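You operate a simulated robot arm through the tools that you are given. There is no shell and no other tool. Be economical: measure what you need, move in short steps, check, and stop when the job is done.

You run a simulated robot arm. Do the job below in one go: nothing can be reset, and whatever is moved stays where it is left.

TASK
Stack the black bolt tin from the cabinet end of the counter on top of the orange bolt tin.

It is judged by the outcome, as a careful person would: the job done as asked, and still so three seconds after it is handed in. It fails if anything else is knocked over, pushed out of place, dropped, spilled or broken.

THE ROBOT
A 5-joint arm with a two-finger parallel gripper, fixed in place. Base frame: the origin is at the foot of the arm, x ahead of it, y to its left, z up; the work surface is at about z = 0. Lengths are in m, angles in rad, forces in N, time in s.
With the tool pointing down near the work surface it reaches from about 0.26 to 0.6 m from the base axis. Its first joint turns from -1.152 to 1.152 rad. The tool tilts only in the upright plane through the base axis and itself; it spins freely about its own axis. Payload 1.57 kg.
The TCP is the grasp point between the finger pads, 0.03 m short of the fingertips. In the tool frame z runs along the fingers and y along their closing line. Largest opening 0.08 m; finger width 0.017, thickness 0.012; the body of the gripper, 0.04 by 0.082 m, starts 0.08 m behind the TCP.
Orientation is told as [roll, pitch, yaw] about the base's x, y, z axes, in that order, counted from this pose: with the fingers straight down and closing along the base's y, the tool's x points along the base's -x, its y along +y and its z along -z.

THE INTERFACE
- The arm moves only by the tool play_rows. Its argument "steps" is a list that holds one entry, the list of rows, each a list of 6 numbers: the shift along the tool's x, y, z in m, then the turn, a rotation vector about the tool's x, y, z in rad. In form: [[[dx, dy, dz, ax, ay, az], ...]]. A call has 1 to 8 rows; each row shifts and turns the commanded pose from where the row before left it, along the tool's axes as they then stand. "gripper" is the closure in counts, from 0 (fully open) to 255 (shut), set as the call begins (left out, the last holds). Rows are played at 5 a second. More than 0.05 m and 0.15 rad between two rows, or a gripper value outside its range, and nothing of the call is played. A pose out of reach is approached as far as the arm can. The call stops where the force on the tool passes 40 N (or 10 N more than at its start, if that is more) or the arm is blocked; 0.2 s more then pass. The fingers move at their own pace (about 0.153 m/s each) and stop on an object; they squeeze with about 23 N. The grip force told is the motor's: it shows also when the fingers shut on nothing. Time passes only in rows, and 0.2 s behind the last, so rows that do not move let the fingers close. It gives the time, the measured TCP pose, the force on the tool (base axes), the opening and the grip force at its end, in the units of the frame above (readings bear some noise), and new pictures: "views" is both (left out), scene, wrist or none.
- Cameras (640 x 400 px; columns grow to the right, rows downward): "scene" is fixed at [0.061, 0.4127, 0.5435]; the picture's right is [-0.59, -0.80, 0.00], its down [-0.38, 0.28, -0.88] and it looks along [0.71, -0.52, -0.48] (base axes); focal length 350 px, centre (320, 200). "wrist" rides on the gripper at [-0.032, 0, -0.078] in the tool frame; the picture's right is [0.00, -1.00, 0.00], its down [0.97, 0.00, -0.24] and it looks along [0.24, 0.00, 0.97] (tool axes); focal length 218 px, centre (320, 200). There is no depth. A picture from a camera that has moved, and an enlarged one, comes with that camera's place and axes in the base frame and with its lens. The place of the scene camera against the robot may be out by one fixed shift of up to 0.018 m in any direction.
- inspect(camera, box): a new picture of the part [left, top, right, bottom] of that camera's present view, enlarged. No time passes.
- sign_off(): hands the job in; it is judged then, once.

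Go step by step. Nothing tells you positions but the pictures and the camera data: compare them with the known pose of the tool, close in by small moves and look again before you grip or let go. The budget is 90 turns and 150 pictures, counting those below and the enlarged ones. Unless the task says otherwise, let go and move clear before handing in, and close with one line.

The tools are called after ">>>" by a JSON object that holds its "fn" and its "kwargs". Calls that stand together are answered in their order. play_rows: Moves the arm, as the interface text tells. Its arguments: {"type":"object","properties":{"steps":{"type":"array","items":{"type":"array","items":{"type":"array","items":{"type":"number"}}}},"gripper":{"type":"number"},"views":{"type":"string","enum":["both","scene","wrist","none"]}},"required":["steps"]} The other tools are called the same way: inspect (camera, box) takes an enlarged picture of a part of a camera's view; sign_off () hands the job in.

At the start:

```text
clock: 0.0
tcp_pos: [0.3005, 0.0864, 0.3347]
orientation: [0.0, 0.0, -0.001]
wrist_force: [-0.3, 0.1, -0.4]
finger_gap: 0.0797
grasp_force: 0.0
```

scene: 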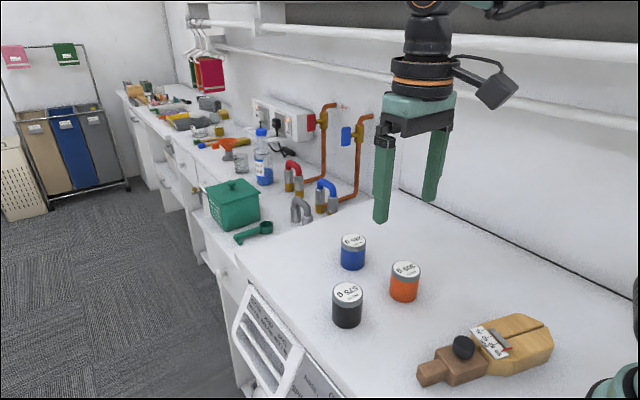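
wrist: 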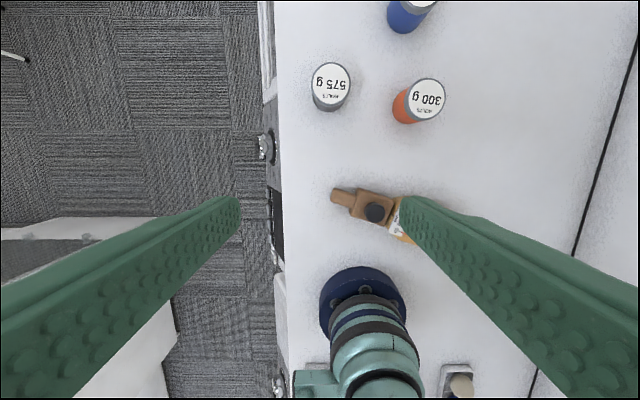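

I see a blue, an orange and a black tin near the arm, with more objects farther along the counter. I'll enlarge the views to check that there's only one black tin and read its size.

>>> {"fn": "inspect", "kwargs": {"camera": "scene", "box": [300, 210, 460, 340]}}

>>> {"fn": "inspect", "kwargs": {"camera": "scene", "box": [110, 70, 350, 250]}}

>>> {"fn": "inspect", "kwargs": {"camera": "wrist", "box": [270, 0, 470, 130]}}

```text
3.08 times, centred on (380, 275) of scene
camera zoom: at [0.061, 0.4127, 0.5435], right [-0.59, -0.8, 0.0], down [-0.38, 0.28, -0.88], along [0.71, -0.52, -0.48], focal length 1077 px, centre (135, -31)
```

zoom: 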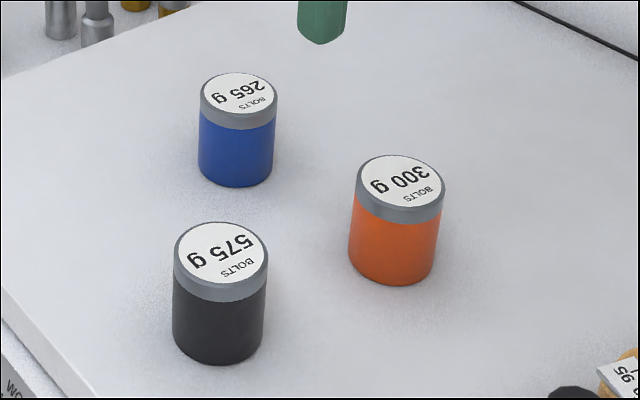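

```text
2.22 times, centred on (230, 160) of scene
camera zoom: at [0.061, 0.4127, 0.5435], right [-0.59, -0.8, 0.0], down [-0.38, 0.28, -0.88], along [0.71, -0.52, -0.48], focal length 778 px, centre (520, 289)
```

zoom: 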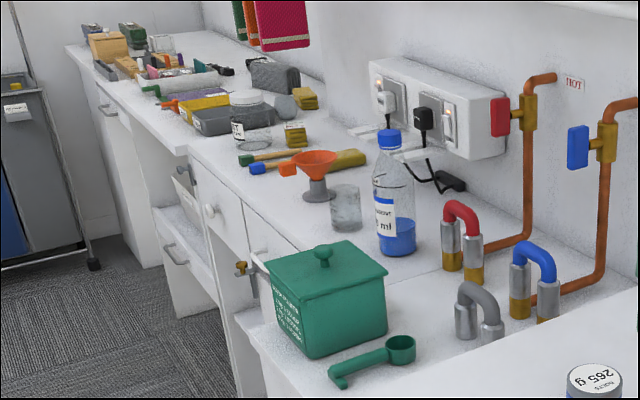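

```text
3.08 times, centred on (370, 65) of wrist
camera zoom: at [0.3334, 0.0849, 0.4133], right [0.0, -1.0, 0.0], down [-0.97, 0.0, 0.24], along [-0.24, 0.0, -0.97], focal length 672 px, centre (166, 615)
```

zoom: 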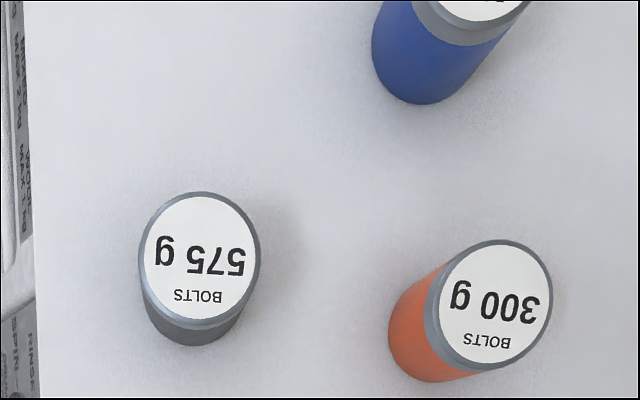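

There's only one black tin (575 g). From the wrist picture it's about 58 mm across and 60 mm tall, near (0.422, 0.069); the orange tin is near (0.401, -0.075). I'll move above the black tin and measure again.

>>> {"fn": "play_rows", "kwargs": {"steps": [[[-0.0304, -0.0045, 0.0325, 0, 0, 0], [-0.0304, -0.0045, 0.0325, 0, 0, 0], [-0.0304, -0.0045, 0.0325, 0, 0, 0], [-0.0304, -0.0045, 0.0325, 0, 0, 0], [0, 0, 0, 0, 0, 0]]], "gripper": 0}}

```text
clock: 1.2
tcp_pos: [0.4251, 0.0668, 0.2045]
orientation: [-0.001, 0.002, 0.0]
wrist_force: [0.3, 0.1, 1.0]
finger_gap: 0.0801
grasp_force: 0.0
camera wrist: at [0.4562, 0.0666, 0.2815], right [0.0, -1.0, 0.0], down [-0.97, 0.0, 0.24], along [-0.24, 0.0, -0.97], focal length 218 px, centre (320, 200)
```

scene: 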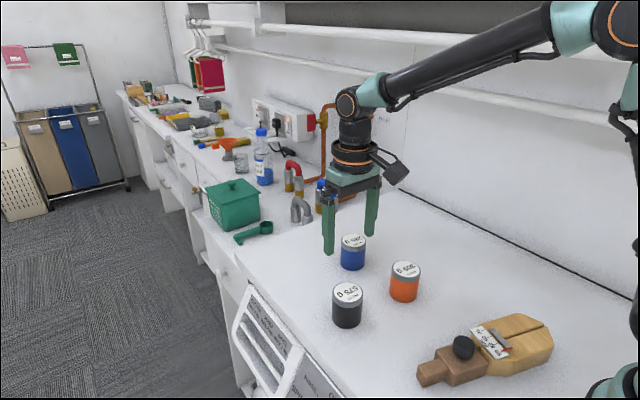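
wrist: 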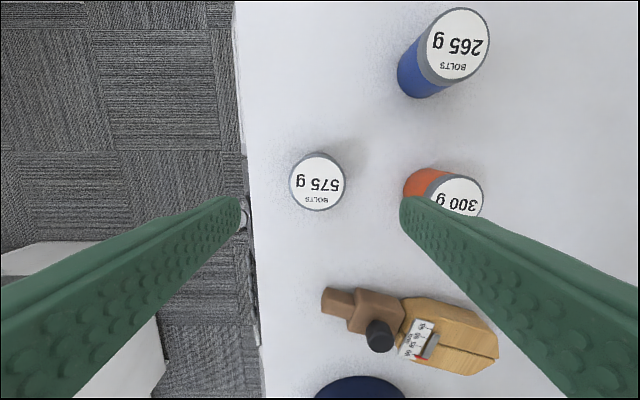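

The black tin now comes out at (0.4205, 0.070), about 65 mm tall. I'll correct sideways, come down to just above its lid and look again.

>>> {"fn": "play_rows", "kwargs": {"steps": [[[0.0046, 0.0029, 0.02, 0, 0, 0], [0, 0, 0.04, 0, 0, 0], [0, 0, 0.035, 0, 0, 0], [0, 0, 0, 0, 0, 0]]]}}

```text
clock: 2.2
tcp_pos: [0.4187, 0.07, 0.1095]
orientation: [0.0, 0.0, -0.002]
wrist_force: [0.2, 0.2, 0.3]
finger_gap: 0.0799
grasp_force: 0.1
camera wrist: at [0.4512, 0.0691, 0.1863], right [0.0, -1.0, 0.0], down [-0.97, 0.0, 0.24], along [-0.24, 0.0, -0.97], focal length 218 px, centre (320, 200)
```

scene: 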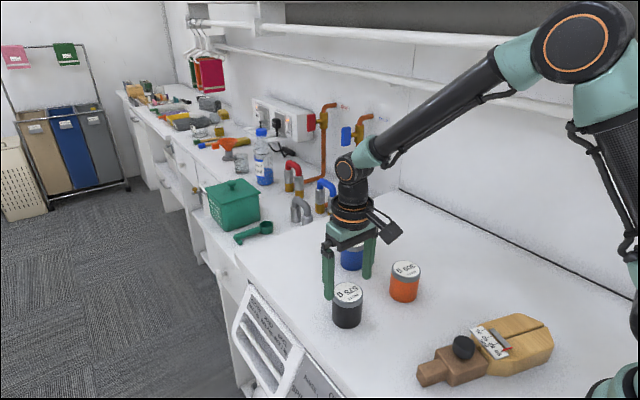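
wrist: 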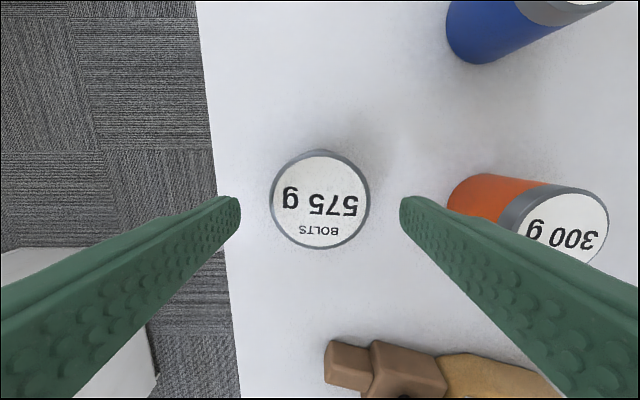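

The black tin sits centred between the fingers. Before gripping it, I'll go above the orange tin to measure that accurately, since the held tin would block the view later.

>>> {"fn": "play_rows", "kwargs": {"steps": [[[0, 0, -0.045, 0, 0, 0], [0, 0, -0.045, 0, 0, 0], [0.0045, -0.036, 0, 0, 0, 0], [0.0045, -0.036, 0, 0, 0, 0], [0.0045, -0.036, 0, 0, 0, 0], [0.0045, -0.036, 0, 0, 0, 0], [0, 0, 0, 0, 0, 0]]], "views": "wrist"}}

>>> {"fn": "inspect", "kwargs": {"camera": "wrist", "box": [240, 130, 400, 230]}}

```text
clock: 3.8
tcp_pos: [0.3997, -0.0731, 0.1983]
orientation: [0.001, -0.001, 0.0]
wrist_force: [0.5, 0.4, 0.3]
finger_gap: 0.0801
grasp_force: 0.0
camera wrist: at [0.4322, -0.0745, 0.2763], right [0.0, -1.0, 0.0], down [-0.97, 0.0, 0.24], along [-0.24, 0.0, -0.97], focal length 218 px, centre (320, 200)
```

wrist: 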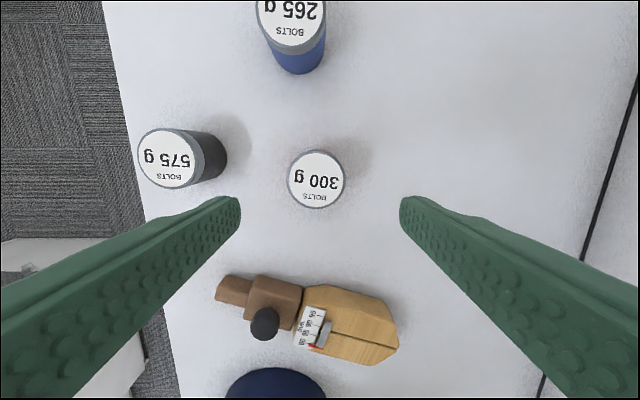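

```text
4.00 times, centred on (320, 180) of wrist
camera zoom: at [0.4322, -0.0745, 0.2763], right [0.0, -1.0, 0.0], down [-0.97, 0.0, 0.24], along [-0.24, 0.0, -0.97], focal length 873 px, centre (320, 280)
```

zoom: 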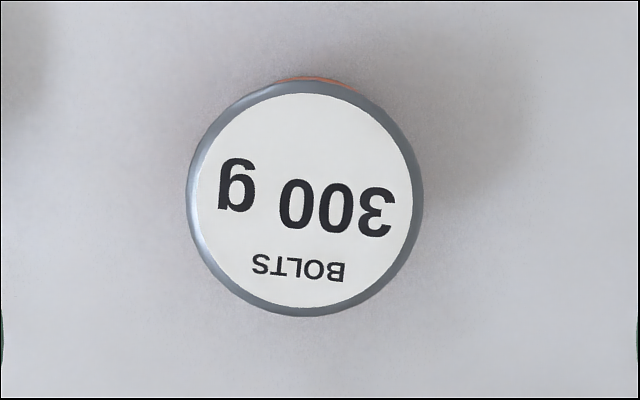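

The orange lid is centred near (0.400, -0.070), and both tins are about 58 mm across and 63–65 mm tall. Next I'll go back over the black tin and lower the open fingers around it.

>>> {"fn": "play_rows", "kwargs": {"steps": [[[-0.005, 0.036, 0, 0, 0, 0], [-0.005, 0.036, 0, 0, 0, 0], [-0.005, 0.036, 0, 0, 0, 0], [-0.005, 0.036, 0, 0, 0, 0], [0, 0, 0.045, 0, 0, 0], [0, 0, 0.045, 0, 0, 0], [0, 0, 0.04, 0, 0, 0], [0, 0, 0.023, 0, 0, 0]]]}}

```text
clock: 5.6
tcp_pos: [0.4207, 0.0729, 0.0481]
orientation: [0.0, 0.0, 0.0]
wrist_force: [-0.2, -0.1, -0.8]
finger_gap: 0.0799
grasp_force: 0.1
camera wrist: at [0.4522, 0.0714, 0.1266], right [0.0, -1.0, 0.0], down [-0.97, 0.0, 0.24], along [-0.24, 0.0, -0.97], focal length 218 px, centre (320, 200)
```

scene: 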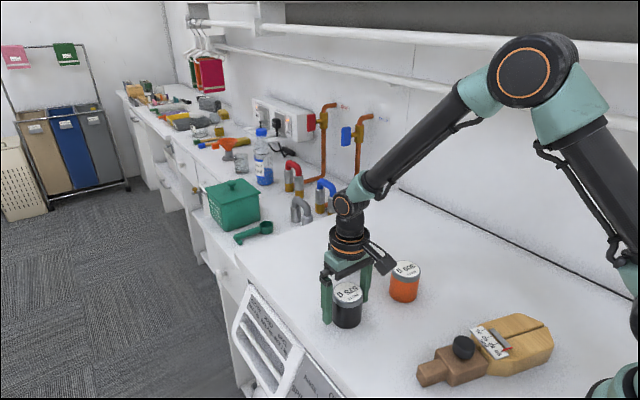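
wrist: 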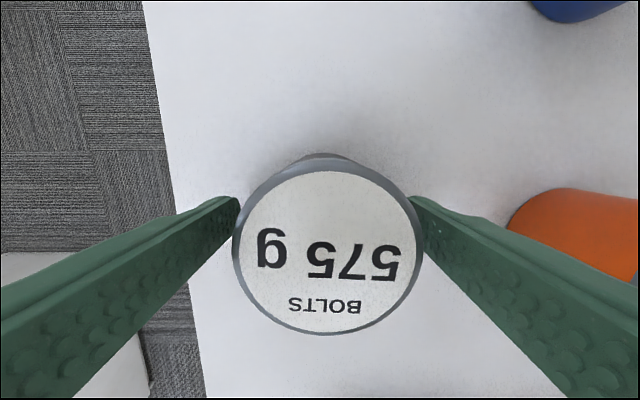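

The fingers straddle the black tin with a small sideways offset of about 2 mm. I'll correct that and then close.

>>> {"fn": "play_rows", "kwargs": {"steps": [[[-0.0012, -0.002, 0.002, 0, 0, 0], [0, 0, 0, 0, 0, 0]]], "views": "wrist"}}

>>> {"fn": "play_rows", "kwargs": {"steps": [[[0, 0, 0, 0, 0, 0], [0, 0, 0, 0, 0, 0], [0, 0, 0, 0, 0, 0], [0, 0, 0, 0, 0, 0]]], "gripper": 255, "views": "both"}}

```text
clock: 6.2
tcp_pos: [0.421, 0.0692, 0.0472]
orientation: [0.0, 0.0, 0.0]
wrist_force: [-0.2, -0.2, -0.5]
finger_gap: 0.0798
grasp_force: 0.1
camera wrist: at [0.4533, 0.0685, 0.1245], right [0.0, -1.0, 0.0], down [-0.97, 0.0, 0.24], along [-0.24, 0.0, -0.97], focal length 218 px, centre (320, 200)
```

wrist: 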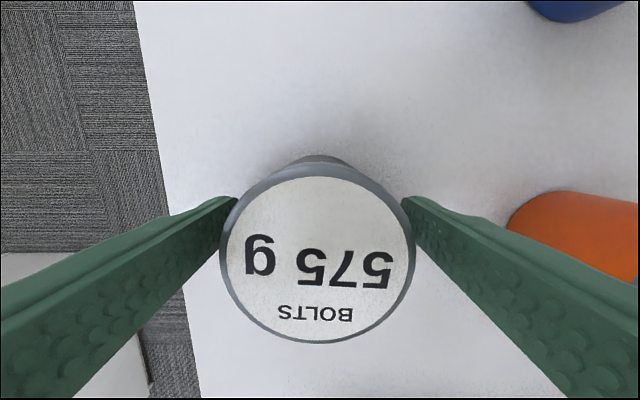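

```text
clock: 7.2
tcp_pos: [0.4217, 0.0697, 0.0463]
orientation: [0.001, 0.0, 0.003]
wrist_force: [1.9, 0.4, -0.4]
finger_gap: 0.0575
grasp_force: 23.6
camera wrist: at [0.4533, 0.0686, 0.1246], right [0.0, -1.0, 0.0], down [-0.97, 0.0, 0.24], along [-0.24, 0.0, -0.97], focal length 218 px, centre (320, 200)
```

scene: 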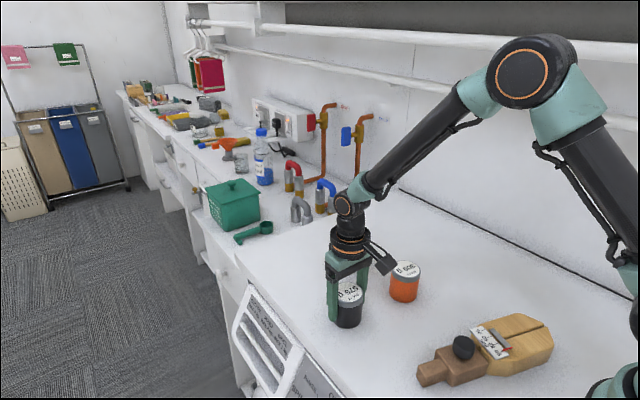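
wrist: 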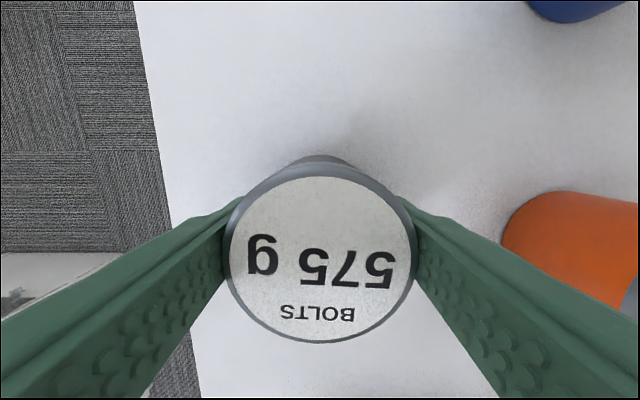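

The black tin is gripped (57.5 mm gap, 23.6 N) and centred on the TCP. I'll lift it 0.10 m and carry it over the orange tin.

>>> {"fn": "play_rows", "kwargs": {"steps": [[[0, 0, -0.02, 0, 0, 0], [0, 0, -0.04, 0, 0, 0], [0, 0, -0.04, 0, 0, 0], [0, 0, 0, 0, 0, 0]]], "views": "both"}}

```text
clock: 8.2
tcp_pos: [0.4224, 0.0663, 0.1465]
orientation: [0.0, 0.0, 0.0]
wrist_force: [1.0, 0.3, -4.1]
finger_gap: 0.0578
grasp_force: 22.7
camera wrist: at [0.4537, 0.0654, 0.2241], right [0.0, -1.0, 0.0], down [-0.97, 0.0, 0.24], along [-0.24, 0.0, -0.97], focal length 218 px, centre (320, 200)
```

scene: 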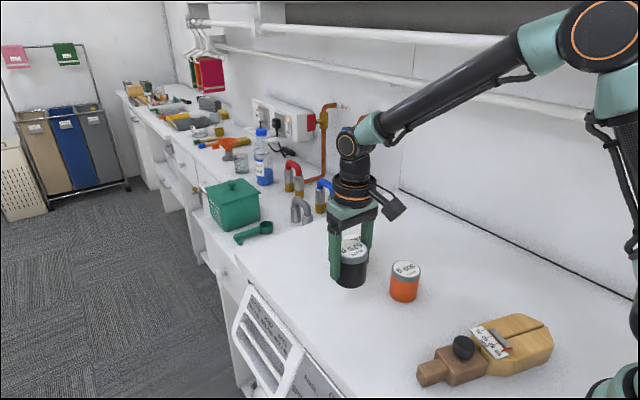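
wrist: 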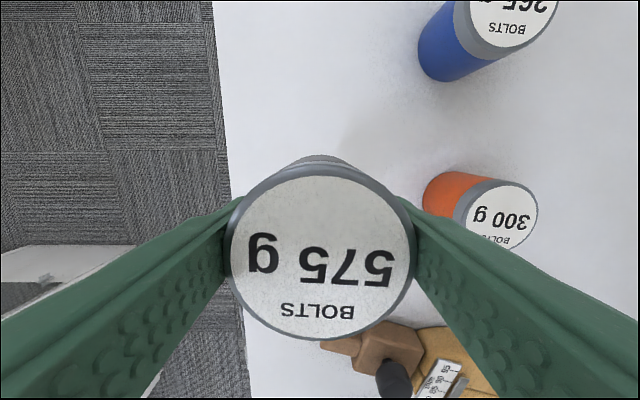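

The tin is held upright and clear of the counter. I'll carry it over the orange tin, then check the alignment in the scene picture, where a camera offset cancels out.

>>> {"fn": "play_rows", "kwargs": {"steps": [[[0.00414, -0.02766, 0, 0, 0, 0], [0.00414, -0.02766, 0, 0, 0, 0], [0.00414, -0.02766, 0, 0, 0, 0], [0.00414, -0.02766, 0, 0, 0, 0], [0.00414, -0.02766, 0, 0, 0, 0], [0, 0, 0, 0, 0, 0], [0, 0, 0, 0, 0, 0]]], "views": "both"}}

>>> {"fn": "inspect", "kwargs": {"camera": "scene", "box": [340, 190, 468, 310]}}

```text
clock: 9.8
tcp_pos: [0.402, -0.0702, 0.1478]
orientation: [0.001, 0.0, 0.001]
wrist_force: [-0.4, -0.2, -6.2]
finger_gap: 0.0576
grasp_force: 23.0
camera wrist: at [0.434, -0.0712, 0.2252], right [0.0, -1.0, 0.0], down [-0.97, 0.0, 0.24], along [-0.24, 0.0, -0.97], focal length 218 px, centre (320, 200)
```

scene: 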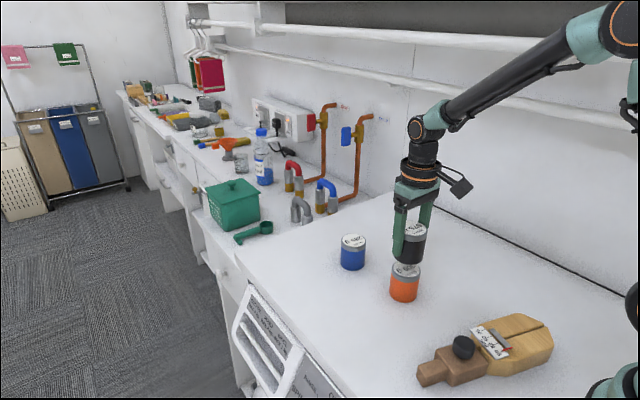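
wrist: 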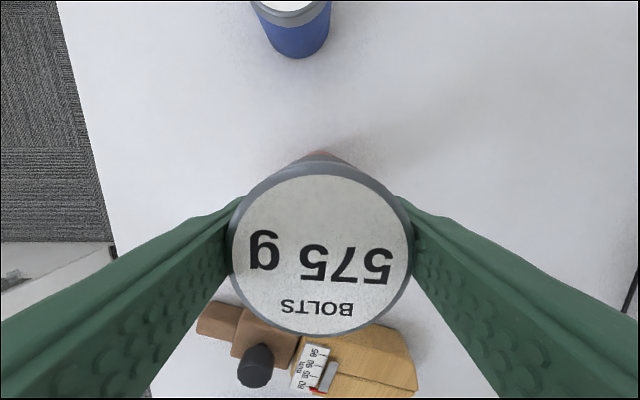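

```text
3.33 times, centred on (404, 250) of scene
camera zoom: at [0.061, 0.4127, 0.5435], right [-0.59, -0.8, 0.0], down [-0.38, 0.28, -0.88], along [0.71, -0.52, -0.48], focal length 1166 px, centre (40, 33)
```

zoom: 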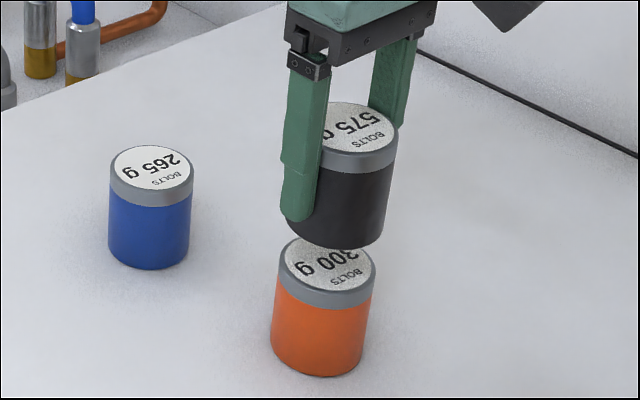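

The black tin hangs about 35 mm above the orange one and looks well aligned. I'll lower it most of the way and look again.

>>> {"fn": "play_rows", "kwargs": {"steps": [[[0, 0, 0.015, 0, 0, 0], [0, 0, 0.012, 0, 0, 0], [0, 0, 0, 0, 0, 0], [0, 0, 0, 0, 0, 0]]], "views": "none"}}

>>> {"fn": "inspect", "kwargs": {"camera": "scene", "box": [364, 210, 460, 310]}}

>>> {"fn": "inspect", "kwargs": {"camera": "wrist", "box": [220, 130, 420, 260]}}

```text
clock: 10.8
tcp_pos: [0.3999, -0.0705, 0.1193]
orientation: [0.0, 0.0, 0.001]
wrist_force: [-0.8, 0.5, -5.7]
finger_gap: 0.0577
grasp_force: 23.4
```

```text
4.00 times, centred on (412, 260) of scene
camera zoom: at [0.061, 0.4127, 0.5435], right [-0.59, -0.8, 0.0], down [-0.38, 0.28, -0.88], along [0.71, -0.52, -0.48], focal length 1400 px, centre (-48, -40)
```

zoom: 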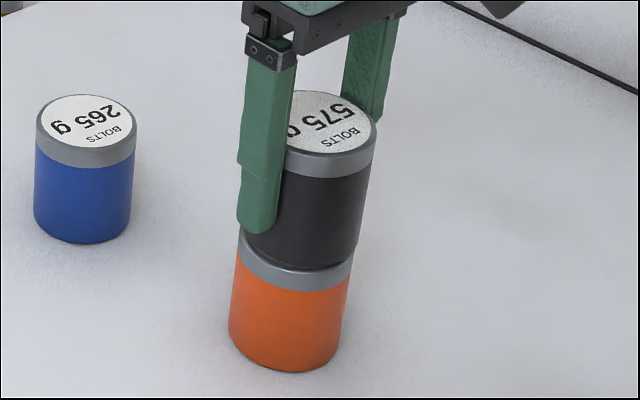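

```text
3.08 times, centred on (320, 195) of wrist
camera zoom: at [0.4324, -0.071, 0.1977], right [0.0, -1.0, 0.0], down [-0.97, 0.0, 0.24], along [-0.24, 0.0, -0.97], focal length 672 px, centre (320, 215)
```

zoom: 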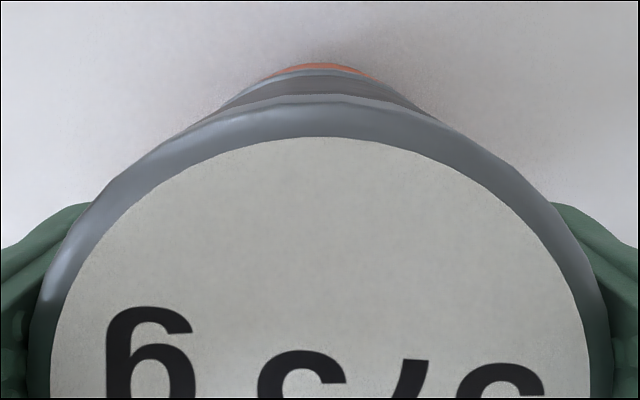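

Alignment is within about 1.5 mm in both views. I'll lower it in small steps until the weight comes off the gripper.

>>> {"fn": "play_rows", "kwargs": {"steps": [[[0.0005, 0.0008, 0.002, 0, 0, 0], [0, 0, 0.002, 0, 0, 0], [0, 0, 0.001, 0, 0, 0], [0, 0, 0, 0, 0, 0]]], "views": "none"}}

>>> {"fn": "inspect", "kwargs": {"camera": "scene", "box": [364, 210, 460, 310]}}

```text
clock: 11.8
tcp_pos: [0.4028, -0.0697, 0.1148]
orientation: [0.0, -0.006, 0.0]
wrist_force: [-0.6, -1.1, 16.9]
finger_gap: 0.0579
grasp_force: 22.7
```

```text
4.00 times, centred on (412, 260) of scene
camera zoom: at [0.0609, 0.4127, 0.5435], right [-0.59, -0.8, 0.0], down [-0.38, 0.28, -0.88], along [0.71, -0.52, -0.48], focal length 1400 px, centre (-48, -40)
```

zoom: 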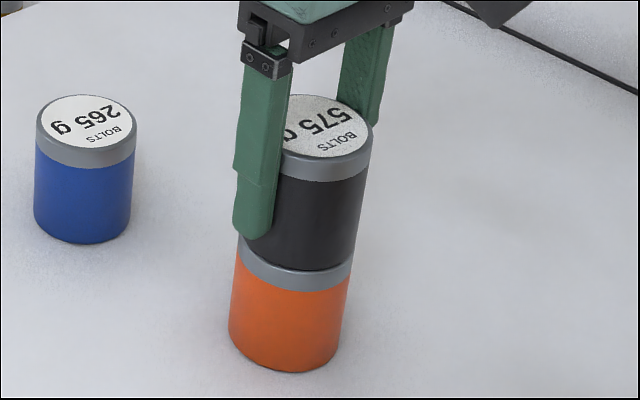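

Contact is made, with about 17 N pressing down. I'll back off 1.5 mm to unload it, then open if the force is small.

>>> {"fn": "play_rows", "kwargs": {"steps": [[[0, 0, -0.0015, 0, 0, 0], [0, 0, 0, 0, 0, 0]]], "views": "none"}}

```text
clock: 12.4
tcp_pos: [0.4012, -0.0686, 0.1151]
orientation: [0.001, 0.001, 0.0]
wrist_force: [4.0, -0.7, 4.0]
finger_gap: 0.0576
grasp_force: 23.3
```

The tin is seated and only 4 N presses on it. I'll open the gripper in place.

>>> {"fn": "play_rows", "kwargs": {"steps": [[[0, 0, 0, 0, 0, 0], [0, 0, 0, 0, 0, 0], [0, 0, 0, 0, 0, 0]]], "gripper": 0, "views": "both"}}

```text
clock: 13.2
tcp_pos: [0.4005, -0.0691, 0.1151]
orientation: [0.0, 0.001, 0.001]
wrist_force: [0.2, -0.1, 0.0]
finger_gap: 0.0799
grasp_force: 0.0
camera wrist: at [0.4328, -0.0704, 0.1932], right [0.0, -1.0, 0.0], down [-0.97, 0.0, 0.24], along [-0.24, 0.0, -0.97], focal length 218 px, centre (320, 200)
```

scene: 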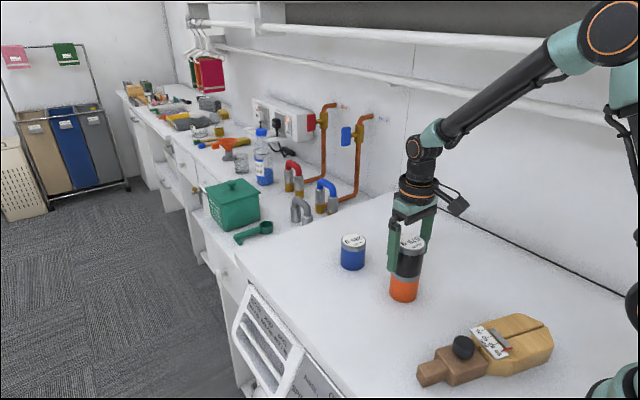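
wrist: 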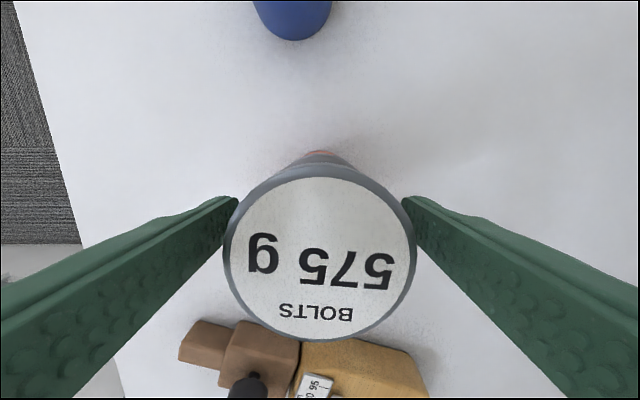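

The black tin is standing on the orange one and the fingers are clear on both sides. I'll go straight up and check.

>>> {"fn": "play_rows", "kwargs": {"steps": [[[0, 0, -0.03, 0, 0, 0], [0, 0, -0.04, 0, 0, 0], [0, 0, -0.04, 0, 0, 0], [0, 0, 0, 0, 0, 0]]], "views": "wrist"}}

>>> {"fn": "inspect", "kwargs": {"camera": "scene", "box": [330, 200, 490, 310]}}

```text
clock: 14.2
tcp_pos: [0.4002, -0.0674, 0.2256]
orientation: [0.0, 0.0, -0.001]
wrist_force: [0.4, -0.2, -0.4]
finger_gap: 0.0801
grasp_force: 0.0
camera wrist: at [0.4322, -0.0668, 0.3037], right [0.0, -1.0, 0.0], down [-0.97, 0.0, 0.24], along [-0.24, 0.0, -0.97], focal length 218 px, centre (320, 200)
```

wrist: 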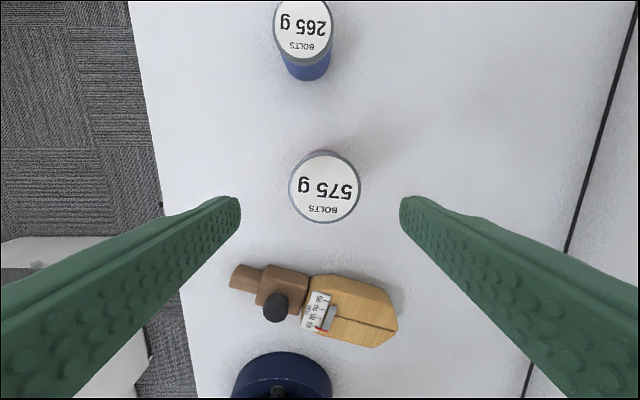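

```text
3.64 times, centred on (410, 255) of scene
camera zoom: at [0.061, 0.4127, 0.5435], right [-0.59, -0.8, 0.0], down [-0.38, 0.28, -0.88], along [0.71, -0.52, -0.48], focal length 1273 px, centre (-7, 0)
```

zoom: 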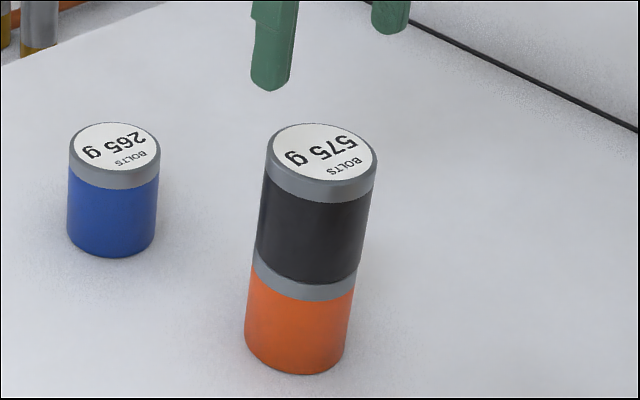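

The black tin stands squarely on the orange one, the gripper is clear, and nothing else has moved. I'm handing the job in.

>>> {"fn": "sign_off", "kwargs": {}}

```text
The job is handed in.
```

The black bolt tin is stacked on top of the orange bolt tin, the gripper is clear, and nothing else was moved.
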